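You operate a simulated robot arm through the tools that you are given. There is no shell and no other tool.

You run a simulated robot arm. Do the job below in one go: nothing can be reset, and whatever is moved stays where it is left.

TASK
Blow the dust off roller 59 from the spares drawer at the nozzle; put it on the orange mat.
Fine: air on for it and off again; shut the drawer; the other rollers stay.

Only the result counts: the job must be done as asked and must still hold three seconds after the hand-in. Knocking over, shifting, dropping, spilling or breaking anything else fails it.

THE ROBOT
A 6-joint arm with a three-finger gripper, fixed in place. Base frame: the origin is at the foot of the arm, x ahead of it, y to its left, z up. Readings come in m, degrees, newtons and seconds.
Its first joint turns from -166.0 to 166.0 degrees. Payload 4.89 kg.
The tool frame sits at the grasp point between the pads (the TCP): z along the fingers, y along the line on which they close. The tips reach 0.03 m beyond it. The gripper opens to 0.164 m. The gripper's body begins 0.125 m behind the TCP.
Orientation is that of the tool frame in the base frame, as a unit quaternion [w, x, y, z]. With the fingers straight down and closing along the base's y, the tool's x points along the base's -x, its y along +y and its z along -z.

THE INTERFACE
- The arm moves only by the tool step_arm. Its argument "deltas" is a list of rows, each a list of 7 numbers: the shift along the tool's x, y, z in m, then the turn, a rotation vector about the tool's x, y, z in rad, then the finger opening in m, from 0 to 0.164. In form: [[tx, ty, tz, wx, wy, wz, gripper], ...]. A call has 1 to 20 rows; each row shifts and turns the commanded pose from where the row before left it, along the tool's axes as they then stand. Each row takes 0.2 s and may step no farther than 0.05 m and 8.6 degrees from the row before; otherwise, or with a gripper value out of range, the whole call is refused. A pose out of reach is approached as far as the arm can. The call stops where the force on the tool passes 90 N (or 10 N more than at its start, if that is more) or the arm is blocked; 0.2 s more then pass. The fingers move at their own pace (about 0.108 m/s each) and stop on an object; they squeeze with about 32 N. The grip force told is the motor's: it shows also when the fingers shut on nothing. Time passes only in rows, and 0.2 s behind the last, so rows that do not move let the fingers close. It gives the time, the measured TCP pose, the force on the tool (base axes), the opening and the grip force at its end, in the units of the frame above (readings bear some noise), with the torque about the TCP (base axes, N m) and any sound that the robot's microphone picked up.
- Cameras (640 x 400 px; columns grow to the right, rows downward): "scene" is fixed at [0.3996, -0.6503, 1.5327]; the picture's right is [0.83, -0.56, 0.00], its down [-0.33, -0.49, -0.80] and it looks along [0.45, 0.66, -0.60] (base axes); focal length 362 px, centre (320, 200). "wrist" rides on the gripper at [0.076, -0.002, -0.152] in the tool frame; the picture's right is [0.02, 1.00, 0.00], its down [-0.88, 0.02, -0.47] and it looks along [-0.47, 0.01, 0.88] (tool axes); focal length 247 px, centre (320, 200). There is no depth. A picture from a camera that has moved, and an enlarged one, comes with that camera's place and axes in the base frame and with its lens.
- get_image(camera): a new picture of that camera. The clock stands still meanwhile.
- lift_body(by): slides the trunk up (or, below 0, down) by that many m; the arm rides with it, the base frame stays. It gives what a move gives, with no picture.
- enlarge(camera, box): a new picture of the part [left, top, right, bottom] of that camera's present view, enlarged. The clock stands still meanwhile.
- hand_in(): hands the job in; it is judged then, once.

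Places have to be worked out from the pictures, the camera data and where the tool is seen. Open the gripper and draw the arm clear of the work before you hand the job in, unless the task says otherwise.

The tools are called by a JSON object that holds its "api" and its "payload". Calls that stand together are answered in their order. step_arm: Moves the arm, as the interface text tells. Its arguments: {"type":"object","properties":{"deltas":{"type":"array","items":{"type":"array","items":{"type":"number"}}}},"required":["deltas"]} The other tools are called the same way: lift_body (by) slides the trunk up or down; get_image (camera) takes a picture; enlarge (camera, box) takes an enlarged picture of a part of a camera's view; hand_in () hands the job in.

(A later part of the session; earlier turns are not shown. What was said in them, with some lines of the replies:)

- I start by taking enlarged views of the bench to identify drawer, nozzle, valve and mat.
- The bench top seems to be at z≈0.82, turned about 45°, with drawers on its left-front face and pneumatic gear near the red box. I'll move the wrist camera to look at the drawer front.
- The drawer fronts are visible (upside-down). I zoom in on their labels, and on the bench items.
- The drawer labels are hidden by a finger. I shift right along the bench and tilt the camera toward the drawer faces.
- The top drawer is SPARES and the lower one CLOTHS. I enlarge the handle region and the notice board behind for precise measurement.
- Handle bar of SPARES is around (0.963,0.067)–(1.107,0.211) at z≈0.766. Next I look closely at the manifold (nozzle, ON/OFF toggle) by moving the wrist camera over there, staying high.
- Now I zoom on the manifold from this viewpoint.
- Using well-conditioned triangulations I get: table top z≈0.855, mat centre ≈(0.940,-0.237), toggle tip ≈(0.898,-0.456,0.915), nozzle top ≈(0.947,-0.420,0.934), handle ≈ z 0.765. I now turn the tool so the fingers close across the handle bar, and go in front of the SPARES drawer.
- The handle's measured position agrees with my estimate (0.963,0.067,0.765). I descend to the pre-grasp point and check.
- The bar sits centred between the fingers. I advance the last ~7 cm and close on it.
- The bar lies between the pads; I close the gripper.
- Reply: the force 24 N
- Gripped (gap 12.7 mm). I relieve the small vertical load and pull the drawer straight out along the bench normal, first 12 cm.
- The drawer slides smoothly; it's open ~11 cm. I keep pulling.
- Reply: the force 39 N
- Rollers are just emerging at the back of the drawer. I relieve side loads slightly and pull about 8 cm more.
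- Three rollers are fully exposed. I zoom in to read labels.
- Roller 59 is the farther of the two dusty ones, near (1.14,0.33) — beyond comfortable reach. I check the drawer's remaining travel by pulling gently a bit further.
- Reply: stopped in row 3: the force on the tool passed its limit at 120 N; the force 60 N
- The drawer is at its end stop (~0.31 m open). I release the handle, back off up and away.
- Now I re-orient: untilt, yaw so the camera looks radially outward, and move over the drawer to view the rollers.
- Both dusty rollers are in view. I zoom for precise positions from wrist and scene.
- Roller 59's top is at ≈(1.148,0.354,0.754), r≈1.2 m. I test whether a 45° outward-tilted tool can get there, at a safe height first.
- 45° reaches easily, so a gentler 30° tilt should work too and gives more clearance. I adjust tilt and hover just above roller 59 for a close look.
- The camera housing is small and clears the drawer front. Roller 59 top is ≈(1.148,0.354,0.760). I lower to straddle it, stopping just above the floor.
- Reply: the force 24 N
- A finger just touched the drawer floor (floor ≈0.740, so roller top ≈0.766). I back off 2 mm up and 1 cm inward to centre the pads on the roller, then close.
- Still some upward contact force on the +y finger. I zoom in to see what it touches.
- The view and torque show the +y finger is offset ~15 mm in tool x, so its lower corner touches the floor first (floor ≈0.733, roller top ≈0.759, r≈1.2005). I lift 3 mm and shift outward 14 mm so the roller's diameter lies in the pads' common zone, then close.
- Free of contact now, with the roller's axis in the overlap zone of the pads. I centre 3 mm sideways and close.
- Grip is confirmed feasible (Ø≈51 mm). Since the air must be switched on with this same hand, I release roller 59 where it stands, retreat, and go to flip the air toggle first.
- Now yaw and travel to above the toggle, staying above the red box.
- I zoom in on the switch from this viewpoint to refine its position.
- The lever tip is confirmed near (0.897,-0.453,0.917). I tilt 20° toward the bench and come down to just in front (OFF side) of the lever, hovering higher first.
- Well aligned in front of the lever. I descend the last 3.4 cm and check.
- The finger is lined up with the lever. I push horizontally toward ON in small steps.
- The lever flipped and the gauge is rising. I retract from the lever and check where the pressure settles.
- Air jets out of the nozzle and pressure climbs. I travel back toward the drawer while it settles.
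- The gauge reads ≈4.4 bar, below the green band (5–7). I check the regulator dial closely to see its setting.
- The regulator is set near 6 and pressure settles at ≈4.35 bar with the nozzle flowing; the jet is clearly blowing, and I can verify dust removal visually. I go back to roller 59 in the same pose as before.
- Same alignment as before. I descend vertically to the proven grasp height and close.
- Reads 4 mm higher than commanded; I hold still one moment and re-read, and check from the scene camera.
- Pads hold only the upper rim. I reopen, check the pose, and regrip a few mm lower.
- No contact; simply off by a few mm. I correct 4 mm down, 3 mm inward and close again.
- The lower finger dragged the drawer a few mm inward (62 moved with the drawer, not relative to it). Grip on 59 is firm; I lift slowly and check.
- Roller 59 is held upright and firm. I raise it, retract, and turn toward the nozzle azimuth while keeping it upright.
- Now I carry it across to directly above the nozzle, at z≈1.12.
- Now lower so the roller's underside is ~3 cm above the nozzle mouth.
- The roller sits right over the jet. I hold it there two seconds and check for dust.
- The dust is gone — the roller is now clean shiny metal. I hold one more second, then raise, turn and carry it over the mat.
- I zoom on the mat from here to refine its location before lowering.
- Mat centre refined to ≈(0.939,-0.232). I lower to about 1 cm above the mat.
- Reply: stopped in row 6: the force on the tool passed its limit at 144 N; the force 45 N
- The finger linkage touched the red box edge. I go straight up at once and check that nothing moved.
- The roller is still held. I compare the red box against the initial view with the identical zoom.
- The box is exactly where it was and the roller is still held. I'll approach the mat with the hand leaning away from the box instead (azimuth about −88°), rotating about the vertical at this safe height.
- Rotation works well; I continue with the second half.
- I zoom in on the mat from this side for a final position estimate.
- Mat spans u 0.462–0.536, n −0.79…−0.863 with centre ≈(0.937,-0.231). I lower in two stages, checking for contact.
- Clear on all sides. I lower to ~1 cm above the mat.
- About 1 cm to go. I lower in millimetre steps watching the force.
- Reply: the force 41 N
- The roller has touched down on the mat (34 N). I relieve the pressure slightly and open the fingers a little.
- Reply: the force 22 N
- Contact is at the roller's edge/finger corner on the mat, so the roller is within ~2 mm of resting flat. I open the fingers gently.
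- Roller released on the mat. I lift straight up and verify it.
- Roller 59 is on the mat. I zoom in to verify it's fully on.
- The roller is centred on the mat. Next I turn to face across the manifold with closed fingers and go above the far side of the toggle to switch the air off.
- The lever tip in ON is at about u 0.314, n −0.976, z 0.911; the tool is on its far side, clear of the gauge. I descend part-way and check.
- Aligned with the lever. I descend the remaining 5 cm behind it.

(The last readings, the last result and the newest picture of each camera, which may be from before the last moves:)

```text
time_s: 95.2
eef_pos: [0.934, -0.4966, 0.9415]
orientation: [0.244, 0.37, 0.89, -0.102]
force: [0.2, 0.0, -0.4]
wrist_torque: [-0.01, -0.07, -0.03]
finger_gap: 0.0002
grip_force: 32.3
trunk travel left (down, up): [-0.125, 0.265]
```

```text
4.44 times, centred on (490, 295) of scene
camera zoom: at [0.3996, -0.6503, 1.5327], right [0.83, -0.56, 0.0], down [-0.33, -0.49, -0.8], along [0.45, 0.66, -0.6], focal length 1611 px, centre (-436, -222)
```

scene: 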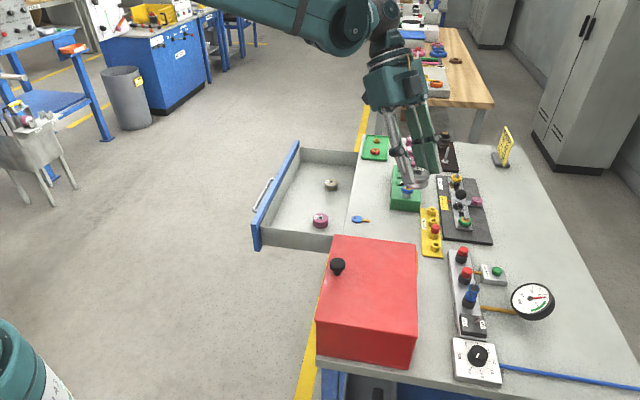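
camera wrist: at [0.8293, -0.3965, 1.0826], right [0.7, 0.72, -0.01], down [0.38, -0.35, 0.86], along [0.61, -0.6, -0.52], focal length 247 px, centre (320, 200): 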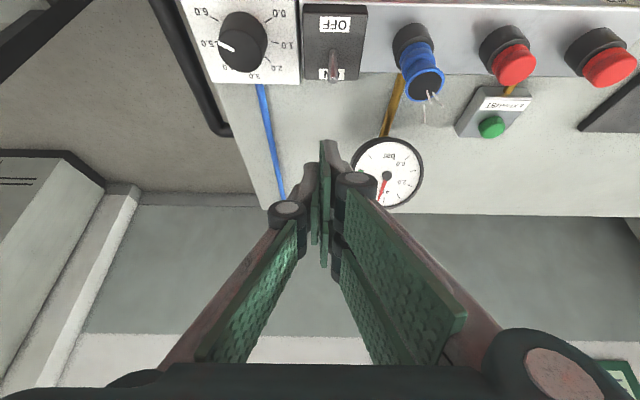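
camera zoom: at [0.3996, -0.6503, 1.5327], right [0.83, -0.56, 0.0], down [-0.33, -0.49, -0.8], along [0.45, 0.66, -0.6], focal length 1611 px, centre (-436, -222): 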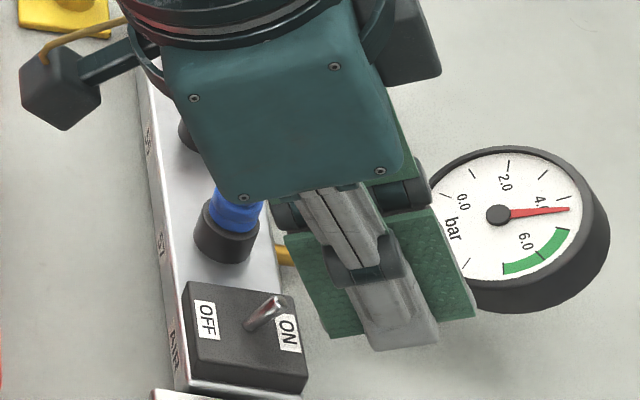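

The finger is directly behind the lever. I pull toward OFF in small steps.

{"api": "step_arm", "payload": {"deltas": [[0.0103, 0, -0.0061, 0, 0, 0, 0], [0.0069, 0, -0.0041, 0, 0, 0, 0], [0.0043, 0, -0.0026, 0, 0, 0, 0], [0.0034, 0, -0.002, 0, 0, 0, 0], [0, 0, 0, 0, 0, 0, 0]]}}

{"api": "enlarge", "payload": {"camera": "wrist", "box": [250, 50, 430, 220]}}

{"api": "enlarge", "payload": {"camera": "scene", "box": [440, 250, 560, 340]}}

```text
time_s: 96.4
eef_pos: [0.9119, -0.4741, 0.9403]
orientation: [0.245, 0.369, 0.89, -0.103]
force: [0.4, -0.3, 0.2]
wrist_torque: [0.03, -0.01, 0.05]
finger_gap: 0.0
grip_force: 32.0
trunk travel left (down, up): [-0.125, 0.265]
```

```text
2.35 times, centred on (340, 135) of wrist
camera zoom: at [0.8111, -0.3739, 1.0329], right [0.7, 0.72, -0.01], down [0.38, -0.35, 0.86], along [0.61, -0.6, -0.52], focal length 581 px, centre (273, 353)
```

zoom: 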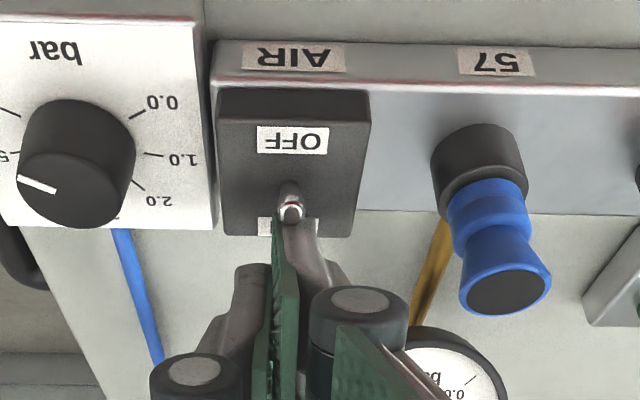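

```text
4.44 times, centred on (500, 295) of scene
camera zoom: at [0.3996, -0.6503, 1.5327], right [0.83, -0.56, 0.0], down [-0.33, -0.49, -0.8], along [0.45, 0.66, -0.6], focal length 1611 px, centre (-480, -222)
```

zoom: 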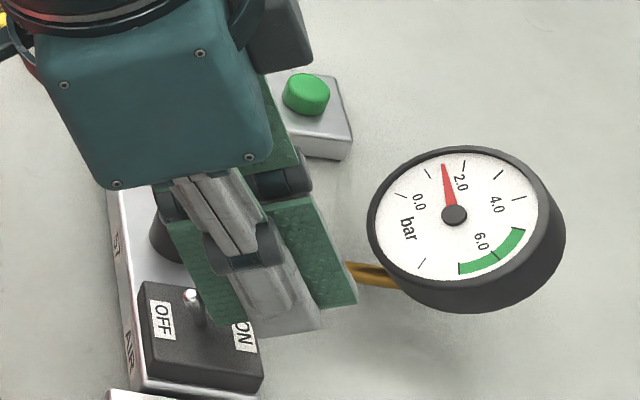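

The toggle snapped to OFF, jets gone and pressure falling. I back off from the lever and rise.

{"api": "step_arm", "payload": {"deltas": [[-0.0103, 0, 0.0061, 0, 0, 0, 0], [-0.0205, 0, -0.0343, 0, 0, 0, 0], [-0.0205, 0, -0.0343, 0, 0, 0, 0], [-0.0205, 0, -0.0343, 0, 0, 0, 0], [-0.0205, 0, -0.0343, 0, 0, 0, 0], [-0.0205, 0, -0.0343, 0, 0, 0, 0], [0, 0, 0, 0, 0, 0, 0]]}}

{"api": "enlarge", "payload": {"camera": "scene", "box": [440, 250, 560, 340]}}

{"api": "get_image", "payload": {"camera": "scene"}}

```text
time_s: 98.0
eef_pos: [0.9221, -0.4851, 1.1413]
orientation: [0.245, 0.37, 0.89, -0.102]
force: [-0.6, 0.3, 0.1]
wrist_torque: [-0.01, -0.02, -0.03]
finger_gap: 0.0003
grip_force: 31.5
trunk travel left (down, up): [-0.125, 0.265]
```

```text
4.44 times, centred on (500, 295) of scene
camera zoom: at [0.3996, -0.6503, 1.5327], right [0.83, -0.56, 0.0], down [-0.33, -0.49, -0.8], along [0.45, 0.66, -0.6], focal length 1611 px, centre (-480, -222)
```

zoom: 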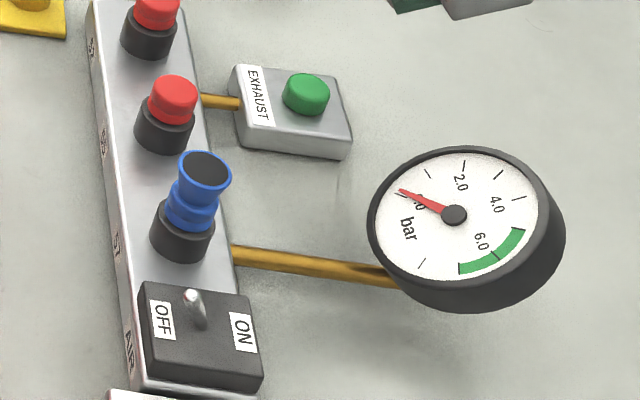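

```text
taken
```

scene: 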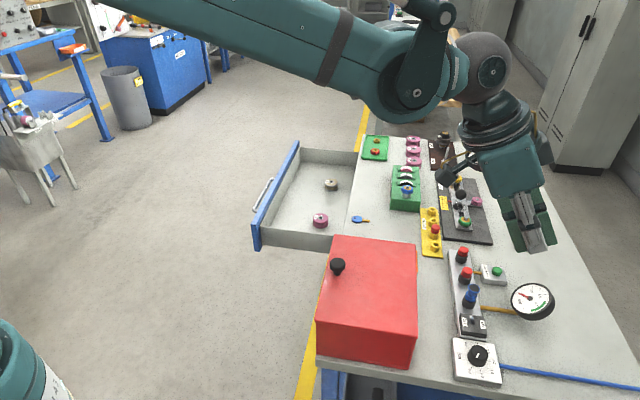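

Air is off (gauge 0, lever as at the start). Now to close the drawer: I travel high to in front of the drawer.

{"api": "step_arm", "payload": {"deltas": [[0.03364, 0.0269, -0.0201, 0, 0, 0, 0], [0.03364, 0.0269, -0.0201, 0, 0, 0, 0], [0.03364, 0.0269, -0.0201, 0, 0, 0, 0], [0.03364, 0.0269, -0.0201, 0, 0, 0, 0], [0.03364, 0.0269, -0.0201, 0, 0, 0, 0], [0.03364, 0.0269, -0.0201, 0, 0, 0, 0], [0.03364, 0.0269, -0.0201, 0, 0, 0, 0], [0.03364, 0.0269, -0.0201, 0, 0, 0, 0], [0.03364, 0.0269, -0.0201, 0, 0, 0, 0], [0.03364, 0.0269, -0.0201, 0, 0, 0, 0], [0.03364, 0.0269, -0.0201, 0, 0, 0, 0], [0.03364, 0.0269, -0.0201, 0, 0, 0, 0], [0.03364, 0.0269, -0.0201, 0, 0, 0, 0], [0.03364, 0.0269, -0.0201, 0, 0, 0, 0], [0.03364, 0.0269, -0.0201, 0, 0, 0, 0], [0.03364, 0.0269, -0.0201, 0, 0, 0, 0], [0.03364, 0.0269, -0.0201, 0, 0, 0, 0], [0.03364, 0.0269, -0.0201, 0, 0, 0, 0], [0.03364, 0.0269, -0.0201, 0, 0, 0, 0]]}}

{"api": "get_image", "payload": {"camera": "wrist"}}

{"api": "get_image", "payload": {"camera": "scene"}}

```text
time_s: 102.0
eef_pos: [0.7629, 0.4052, 1.1443]
orientation: [0.244, 0.371, 0.89, -0.102]
force: [-0.4, -2.5, 0.7]
wrist_torque: [0.28, 0.07, 0.1]
finger_gap: 0.0001
grip_force: 32.0
trunk travel left (down, up): [-0.125, 0.265]
```

```text
taken
camera wrist: at [0.6609, 0.5049, 1.2364], right [0.7, 0.72, -0.01], down [0.38, -0.35, 0.86], along [0.61, -0.6, -0.52], focal length 247 px, centre (320, 200)
```

wrist: 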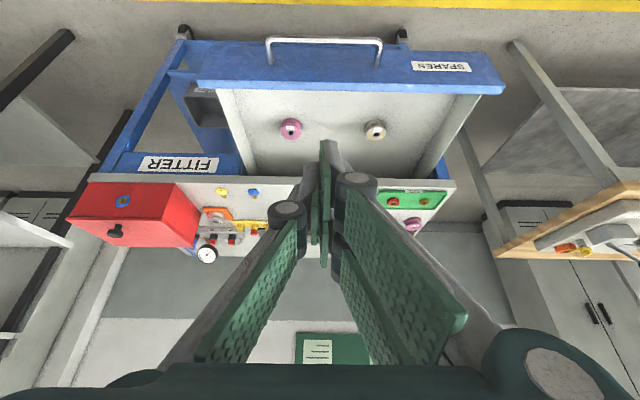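

```text
taken
```

scene: 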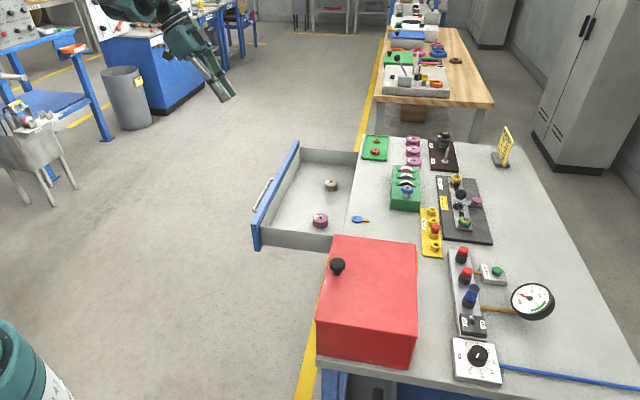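

The drawer's bar is now at n≈−0.34. I tilt the closed fingers to near-horizontal and descend in front of the handle.

{"api": "step_arm", "payload": {"deltas": [[0, 0, 0, 0, -0.129, 0, 0], [0, 0, 0, 0, -0.129, 0, 0], [0, 0, 0, 0, -0.129, 0, 0], [0, 0, 0, 0, -0.129, 0, 0], [0, 0, 0, 0, -0.129, 0, 0], [0, 0, 0, 0, -0.129, 0, 0], [0.0442, 0, 0.01185, 0, 0, 0, 0], [0.0442, 0, 0.01185, 0, 0, 0, 0], [0.0442, 0, 0.01185, 0, 0, 0, 0], [0.0442, 0, 0.01185, 0, 0, 0, 0], [0.0442, 0, 0.01185, 0, 0, 0, 0], [0.0442, 0, 0.01185, 0, 0, 0, 0], [0, 0, 0, 0, 0, 0, 0]]}}

{"api": "get_image", "payload": {"camera": "wrist"}}

{"api": "get_image", "payload": {"camera": "scene"}}

```text
time_s: 104.8
eef_pos: [0.7584, 0.4056, 0.8678]
orientation: [0.563, 0.304, 0.732, -0.235]
force: [0.4, 0.3, 0.6]
wrist_torque: [0.03, -0.02, 0.02]
finger_gap: 0.0
grip_force: 32.3
trunk travel left (down, up): [-0.125, 0.265]
```

```text
taken
camera wrist: at [0.6408, 0.5226, 0.833], right [0.7, 0.71, -0.02], down [-0.15, 0.18, 0.97], along [0.69, -0.68, 0.23], focal length 247 px, centre (320, 200)
```

wrist: 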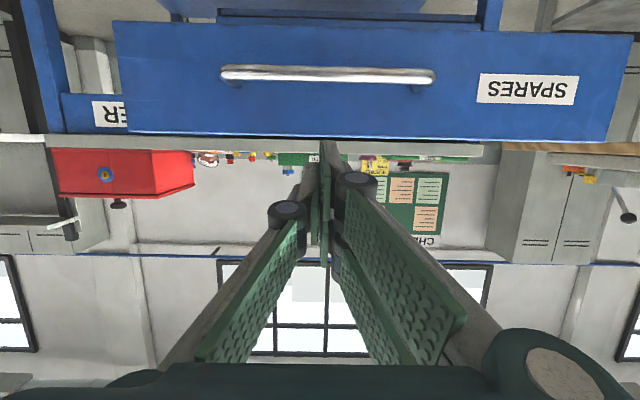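

```text
taken
```

scene: 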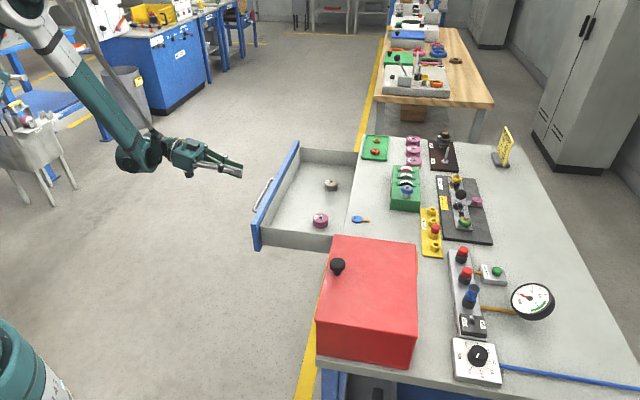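

Well aligned with the bar (z≈0.77). I go down to bar height and move up to just before contact.

{"api": "step_arm", "payload": {"deltas": [[0.0425, 0, 0.0114, 0, 0, 0, 0], [0.0425, 0, 0.0114, 0, 0, 0, 0], [-0.0052, 0, 0.0193, 0, 0, 0, 0], [-0.0052, 0, 0.0193, 0, 0, 0, 0], [-0.0013, 0, 0.0048, 0, 0, 0, 0], [-0.0013, 0, 0.0048, 0, 0, 0, 0], [-0.0013, 0, 0.0048, 0, 0, 0, 0], [-0.0013, 0, 0.0048, 0, 0, 0, 0]]}}

{"api": "get_image", "payload": {"camera": "wrist"}}

{"api": "enlarge", "payload": {"camera": "scene", "box": [220, 130, 360, 260]}}

```text
time_s: 106.6
eef_pos: [0.8029, 0.3627, 0.7801]
orientation: [0.562, 0.304, 0.733, -0.235]
force: [0.1, 0.5, 0.1]
wrist_torque: [-0.03, -0.01, -0.03]
finger_gap: 0.0
grip_force: 32.2
trunk travel left (down, up): [-0.125, 0.265]
```

```text
taken
camera wrist: at [0.6837, 0.4795, 0.7463], right [0.7, 0.71, -0.02], down [-0.15, 0.18, 0.97], along [0.69, -0.68, 0.23], focal length 247 px, centre (320, 200)
```

wrist: 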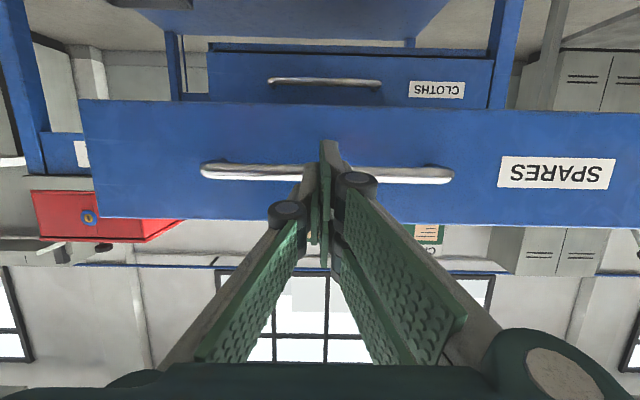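

```text
3.08 times, centred on (290, 195) of scene
camera zoom: at [0.3996, -0.6503, 1.5327], right [0.83, -0.56, 0.0], down [-0.33, -0.49, -0.8], along [0.45, 0.66, -0.6], focal length 1115 px, centre (412, 215)
```

zoom: 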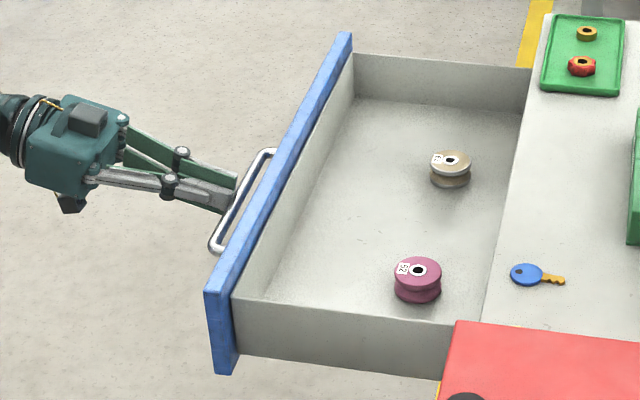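

The tips are at the bar; 62 and 52 sit unchanged within the drawer. I push the drawer in slowly with a gentle start.

{"api": "step_arm", "payload": {"deltas": [[-0.0013, 0, 0.0048, 0, 0, 0, 0], [-0.0013, 0, 0.0048, 0, 0, 0, 0], [-0.0016, 0, 0.0058, 0, 0, 0, 0], [-0.0021, 0, 0.0077, 0, 0, 0, 0], [-0.0026, 0, 0.0097, 0, 0, 0, 0], [-0.0031, 0, 0.0116, 0, 0, 0, 0], [-0.0039, 0, 0.0145, 0, 0, 0, 0], [-0.0039, 0, 0.0145, 0, 0, 0, 0], [-0.0039, 0, 0.0145, 0, 0, 0, 0], [-0.0039, 0, 0.0145, 0, 0, 0, 0], [-0.0039, 0, 0.0145, 0, 0, 0, 0], [-0.0039, 0, 0.0145, 0, 0, 0, 0], [-0.0031, 0, 0.0116, 0, 0, 0, 0], [-0.0026, 0, 0.0097, 0, 0, 0, 0]]}}

{"api": "enlarge", "payload": {"camera": "scene", "box": [220, 130, 380, 260]}}

```text
time_s: 109.6
eef_pos: [0.9137, 0.2486, 0.7789]
orientation: [0.563, 0.303, 0.733, -0.234]
force: [0.3, 1.4, -0.9]
wrist_torque: [0.0, 0.03, 0.02]
finger_gap: 0.0
grip_force: 32.2
trunk travel left (down, up): [-0.125, 0.265]
```

```text
3.08 times, centred on (300, 195) of scene
camera zoom: at [0.3996, -0.6503, 1.5327], right [0.83, -0.56, 0.0], down [-0.33, -0.49, -0.8], along [0.45, 0.66, -0.6], focal length 1115 px, centre (382, 215)
```

zoom: 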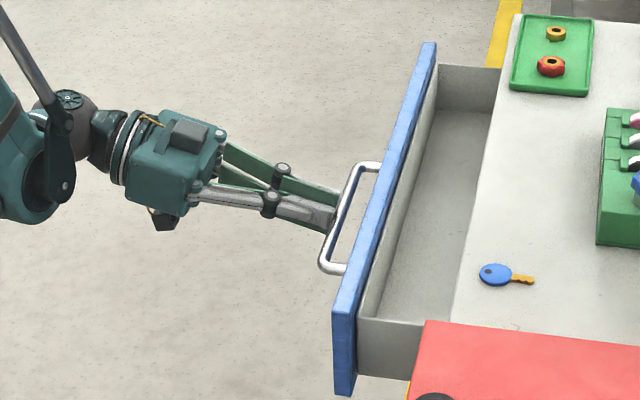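

The drawer is closing smoothly. I continue, slowing toward the end.

{"api": "step_arm", "payload": {"deltas": [[-0.0031, 0, 0.0116, 0, 0, 0, 0], [-0.0031, 0, 0.0116, 0, 0, 0, 0], [-0.0031, 0, 0.0116, 0, 0, 0, 0], [-0.0031, 0, 0.0116, 0, 0, 0, 0], [-0.0031, 0, 0.0116, 0, 0, 0, 0], [-0.0031, 0, 0.0116, 0, 0, 0, 0], [-0.0031, 0, 0.0116, 0, 0, 0, 0], [-0.0031, 0, 0.0116, 0, 0, 0, 0], [-0.0016, 0, 0.0058, 0, 0, 0, 0], [-0.0013, 0, 0.0048, 0, 0, 0, 0], [-0.001, 0, 0.0039, 0, 0, 0, 0]]}}

{"api": "enlarge", "payload": {"camera": "scene", "box": [260, 130, 400, 260]}}

{"api": "get_image", "payload": {"camera": "wrist"}}

```text
time_s: 112.0
eef_pos: [0.992, 0.1716, 0.781]
orientation: [0.563, 0.303, 0.732, -0.234]
force: [-0.2, -0.7, 0.3]
wrist_torque: [0.01, -0.04, 0.0]
finger_gap: 0.0
grip_force: 32.5
trunk travel left (down, up): [-0.125, 0.265]
```

```text
3.08 times, centred on (330, 195) of scene
camera zoom: at [0.3996, -0.6503, 1.5327], right [0.83, -0.56, 0.0], down [-0.33, -0.49, -0.8], along [0.45, 0.66, -0.6], focal length 1115 px, centre (289, 215)
```

zoom: 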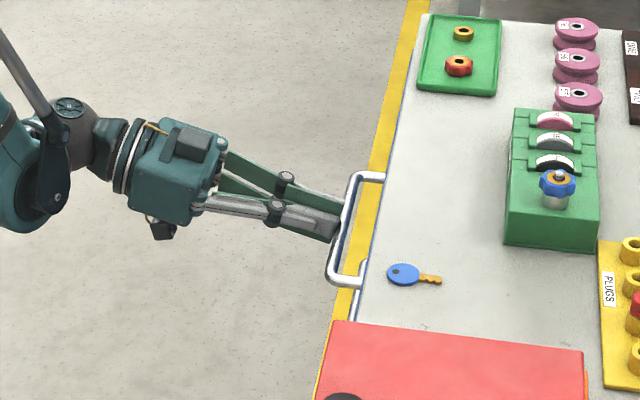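

```text
taken
camera wrist: at [0.8736, 0.2878, 0.7462], right [0.7, 0.71, -0.02], down [-0.15, 0.18, 0.97], along [0.69, -0.68, 0.23], focal length 247 px, centre (320, 200)
```

wrist: 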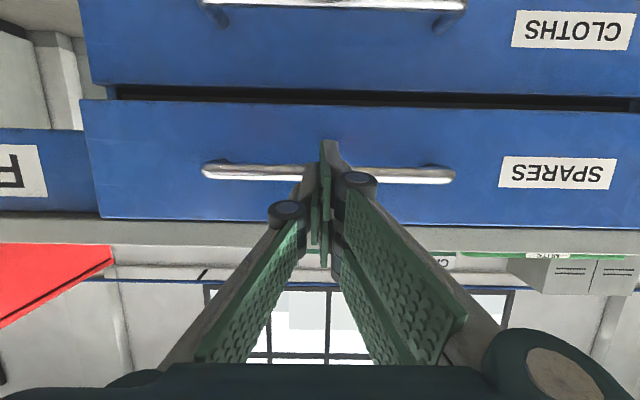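

About 1.5 cm remain. I nudge it in by 3 mm steps until it seats.

{"api": "step_arm", "payload": {"deltas": [[-0.001, 0, 0.0039, 0, 0, 0, 0], [-0.0008, 0, 0.0029, 0, 0, 0, 0], [-0.0008, 0, 0.0029, 0, 0, 0, 0], [-0.0008, 0, 0.0029, 0, 0, 0, 0], [-0.0005, 0, 0.0019, 0, 0, 0, 0], [0, 0, 0, 0, 0, 0, 0]]}}

{"api": "get_image", "payload": {"camera": "wrist"}}

```text
time_s: 113.4
eef_pos: [1.0027, 0.1597, 0.7812]
orientation: [0.563, 0.303, 0.732, -0.235]
force: [-0.6, 0.1, 0.1]
wrist_torque: [0.01, -0.01, -0.01]
finger_gap: 0.0001
grip_force: 32.3
trunk travel left (down, up): [-0.125, 0.265]
```

```text
taken
camera wrist: at [0.8846, 0.2771, 0.7458], right [0.7, 0.71, -0.02], down [-0.15, 0.18, 0.97], along [0.69, -0.68, 0.23], focal length 247 px, centre (320, 200)
```

wrist: 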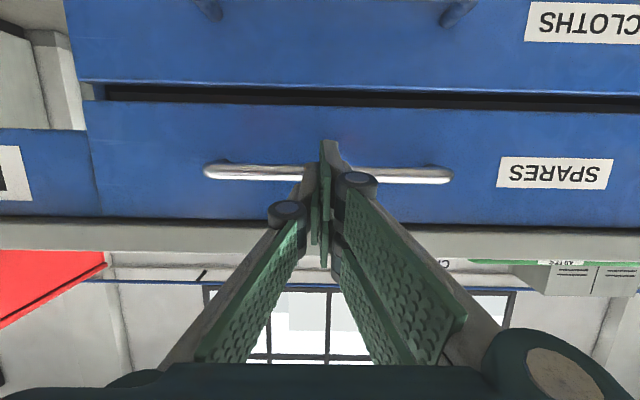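

No seating force yet; I continue in small steps.

{"api": "step_arm", "payload": {"deltas": [[-0.0006, 0, 0.0024, 0, 0, 0, 0], [-0.0006, 0, 0.0024, 0, 0, 0, 0], [-0.0006, 0, 0.0024, 0, 0, 0, 0], [0, 0, 0, 0, 0, 0, 0]]}}

{"api": "get_image", "payload": {"camera": "wrist"}}

```text
time_s: 114.4
eef_pos: [1.0058, 0.1595, 0.7816]
orientation: [0.563, 0.304, 0.732, -0.235]
force: [-66.3, 41.8, -9.4]
wrist_torque: [0.46, 0.66, -0.69]
finger_gap: 0.0
grip_force: 32.2
trunk travel left (down, up): [-0.125, 0.265]
```

```text
taken
camera wrist: at [0.887, 0.2746, 0.7458], right [0.7, 0.71, -0.02], down [-0.15, 0.18, 0.97], along [0.69, -0.68, 0.23], focal length 247 px, centre (320, 200)
```

wrist: 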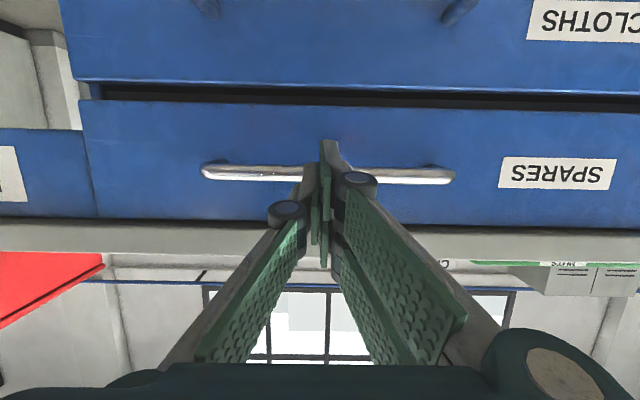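

The drawer is fully seated (firm resistance of ~78 N). I retreat straight back and up, then inspect everything.

{"api": "step_arm", "payload": {"deltas": [[0.0026, 0, -0.0097, 0, 0, 0, 0], [0.0104, 0, -0.0386, 0, 0, 0, 0], [0.0104, 0, -0.0386, 0, 0, 0, 0], [0.0104, 0, -0.0386, 0, 0, 0, 0], [-0.0425, 0, -0.0114, 0, 0, 0, 0.05], [-0.0425, 0, -0.0114, 0, 0, 0, 0.1], [-0.0425, 0, -0.0114, 0, 0, 0, 0.1], [-0.0425, 0, -0.0114, 0, 0, 0, 0.1], [-0.0425, 0, -0.0114, 0, 0, 0, 0.1], [-0.0425, 0, -0.0114, 0, 0, 0, 0.1], [-0.0425, 0, -0.0114, 0, 0, 0, 0.1], [-0.0425, 0, -0.0114, 0, 0, 0, 0.1], [0, 0, 0, 0, 0.129, 0, 0.164], [0, 0, 0, 0, 0.129, 0, 0.164], [0, 0, 0, 0, 0.129, 0, 0.164], [0, 0, 0, 0, 0.129, 0, 0.164], [0, 0, 0, 0, 0.129, 0, 0.164], [0, 0, 0, 0, 0.129, 0, 0.164], [0, 0, 0, 0, 0, 0, 0.164]]}}

{"api": "get_image", "payload": {"camera": "scene"}}

{"api": "get_image", "payload": {"camera": "wrist"}}

```text
time_s: 118.4
eef_pos: [0.9153, 0.2474, 1.1319]
orientation: [0.245, 0.371, 0.89, -0.102]
force: [-0.1, 0.5, -1.2]
wrist_torque: [0.03, 0.01, -0.02]
finger_gap: 0.1643
grip_force: 0.1
trunk travel left (down, up): [-0.125, 0.265]
```

```text
taken
```

scene: 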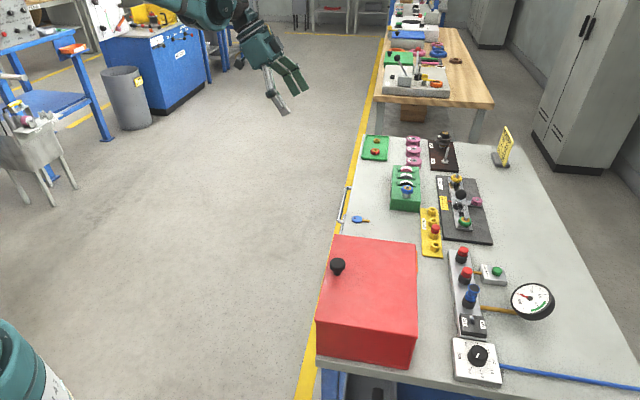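

```text
taken
camera wrist: at [0.8143, 0.3485, 1.2242], right [0.7, 0.72, -0.01], down [0.38, -0.35, 0.86], along [0.61, -0.6, -0.52], focal length 247 px, centre (320, 200)
```

wrist: 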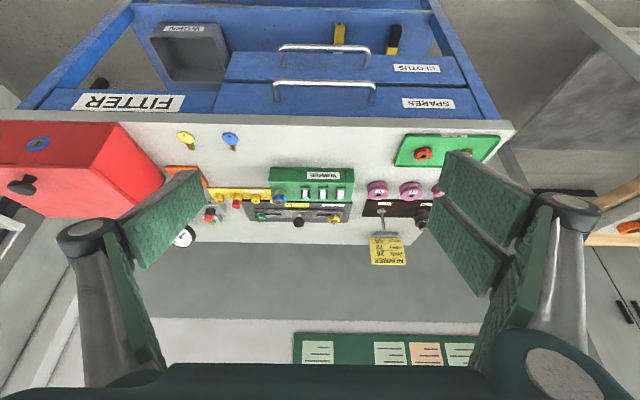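

Drawer closed. I verify the drawer flushness, roller on the mat, switch and gauge with zooms.

{"api": "enlarge", "payload": {"camera": "wrist", "box": [200, 30, 480, 160]}}

{"api": "enlarge", "payload": {"camera": "wrist", "box": [130, 120, 300, 230]}}

{"api": "enlarge", "payload": {"camera": "scene", "box": [420, 230, 580, 350]}}

```text
2.29 times, centred on (340, 95) of wrist
camera zoom: at [0.8143, 0.3485, 1.2242], right [0.7, 0.72, -0.01], down [0.38, -0.35, 0.86], along [0.61, -0.6, -0.52], focal length 564 px, centre (274, 440)
```

zoom: 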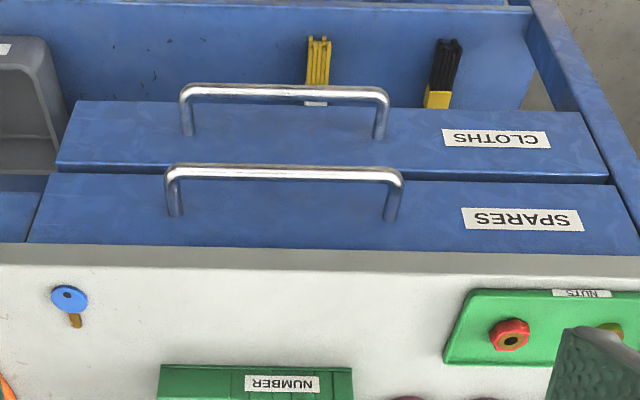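

```text
3.64 times, centred on (215, 175) of wrist
camera zoom: at [0.8143, 0.3485, 1.2242], right [0.7, 0.72, -0.01], down [0.38, -0.35, 0.86], along [0.61, -0.6, -0.52], focal length 898 px, centre (702, 291)
```

zoom: 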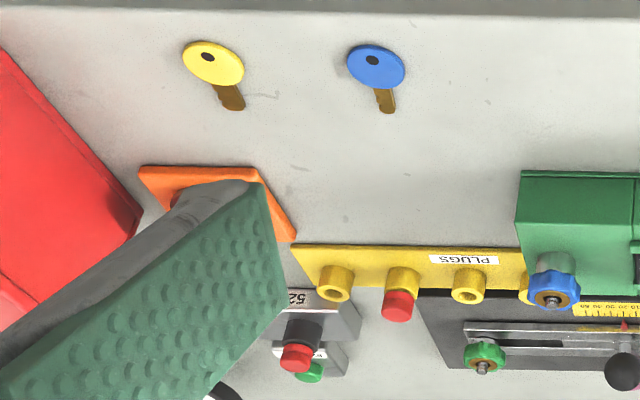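

```text
3.33 times, centred on (500, 290) of scene
camera zoom: at [0.3996, -0.6503, 1.5327], right [0.83, -0.56, 0.0], down [-0.33, -0.49, -0.8], along [0.45, 0.66, -0.6], focal length 1208 px, centre (-280, -100)
```

zoom: 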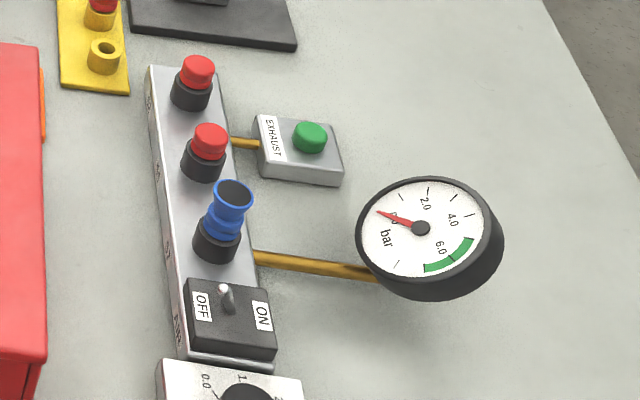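

Drawer handle is back at its original place, air is OFF at 0 bar. I withdraw the arm with the gripper open and take a last look at the mat.

{"api": "step_arm", "payload": {"deltas": [[0.0019, -0.0424, -0.0244, 0, 0, 0, 0.164], [0.0019, -0.0424, -0.0244, 0, 0, 0, 0.164], [0.0019, -0.0424, -0.0244, 0, 0, 0, 0.164], [0.0019, -0.0424, -0.0244, 0, 0, 0, 0.164], [0.0019, -0.0424, -0.0244, 0, 0, 0, 0.164], [0, 0, 0, 0, 0, 0, 0.164]]}}

{"api": "get_image", "payload": {"camera": "wrist"}}

{"api": "get_image", "payload": {"camera": "scene"}}

```text
time_s: 119.8
eef_pos: [0.716, 0.1493, 1.233]
orientation: [0.245, 0.369, 0.891, -0.102]
force: [-0.4, -1.1, 0.1]
wrist_torque: [0.04, -0.07, 0.07]
finger_gap: 0.164
grip_force: 0.1
trunk travel left (down, up): [-0.125, 0.265]
```

```text
taken
camera wrist: at [0.6124, 0.249, 1.3246], right [0.7, 0.72, -0.01], down [0.38, -0.35, 0.86], along [0.61, -0.6, -0.52], focal length 247 px, centre (320, 200)
```

wrist: 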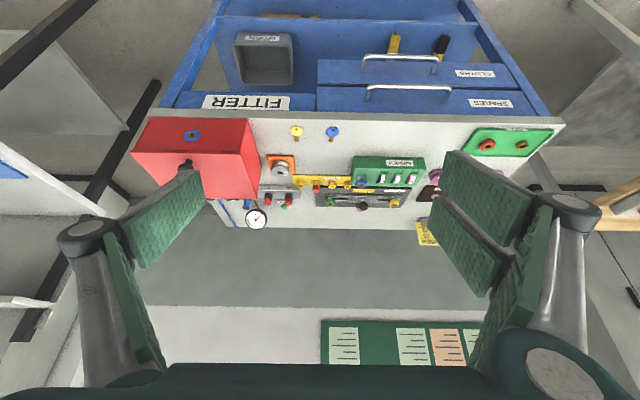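

```text
taken
```

scene: 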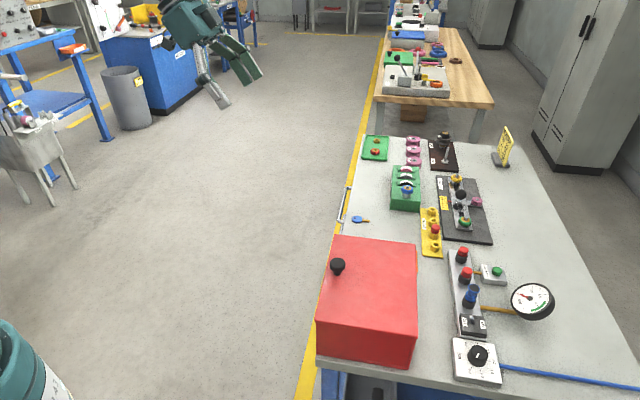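

One last zoom on the mat from here to confirm roller 59 is standing on it.

{"api": "enlarge", "payload": {"camera": "wrist", "box": [230, 120, 350, 200]}}

```text
5.00 times, centred on (290, 160) of wrist
camera zoom: at [0.6124, 0.249, 1.3246], right [0.7, 0.72, -0.01], down [0.38, -0.35, 0.86], along [0.61, -0.6, -0.52], focal length 1235 px, centre (470, 400)
```

zoom: 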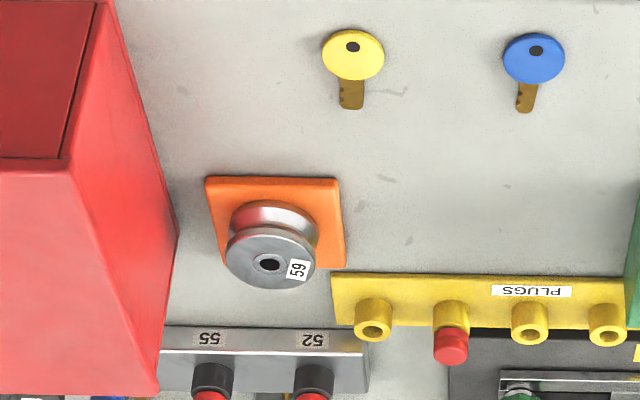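

Roller 59 stands clean on the orange mat. The air is off, the drawer is shut, the gripper is open and the arm is clear, so I hand in.

{"api": "hand_in", "payload": {}}

```text
The job is handed in.
```

Roller 59 is clean and standing on the orange mat. The air is off again and the spares drawer is shut. I handed the job in and got no verdict back.

- **Dust:** I switched the air on and held the roller over the nozzle for about three seconds, until its tan dust coating was gone and the metal was shiny. The pressure settled at about 4.4 bar, below the gauge's green band, but it was enough.
- **Air:** the toggle is back at OFF and the gauge reads 0.
- **Drawer and other rollers:** the drawer is pushed fully home, with its handle back where it started. Rollers 62 and 52 stayed where they were in it; I last saw them just before I closed it.
- **Contact with the red box:** on the first approach to the mat the gripper knocked the box's edge hard enough to trip the force stop. Compared with the starting view, the box had not moved. I then placed the roller from the other side.
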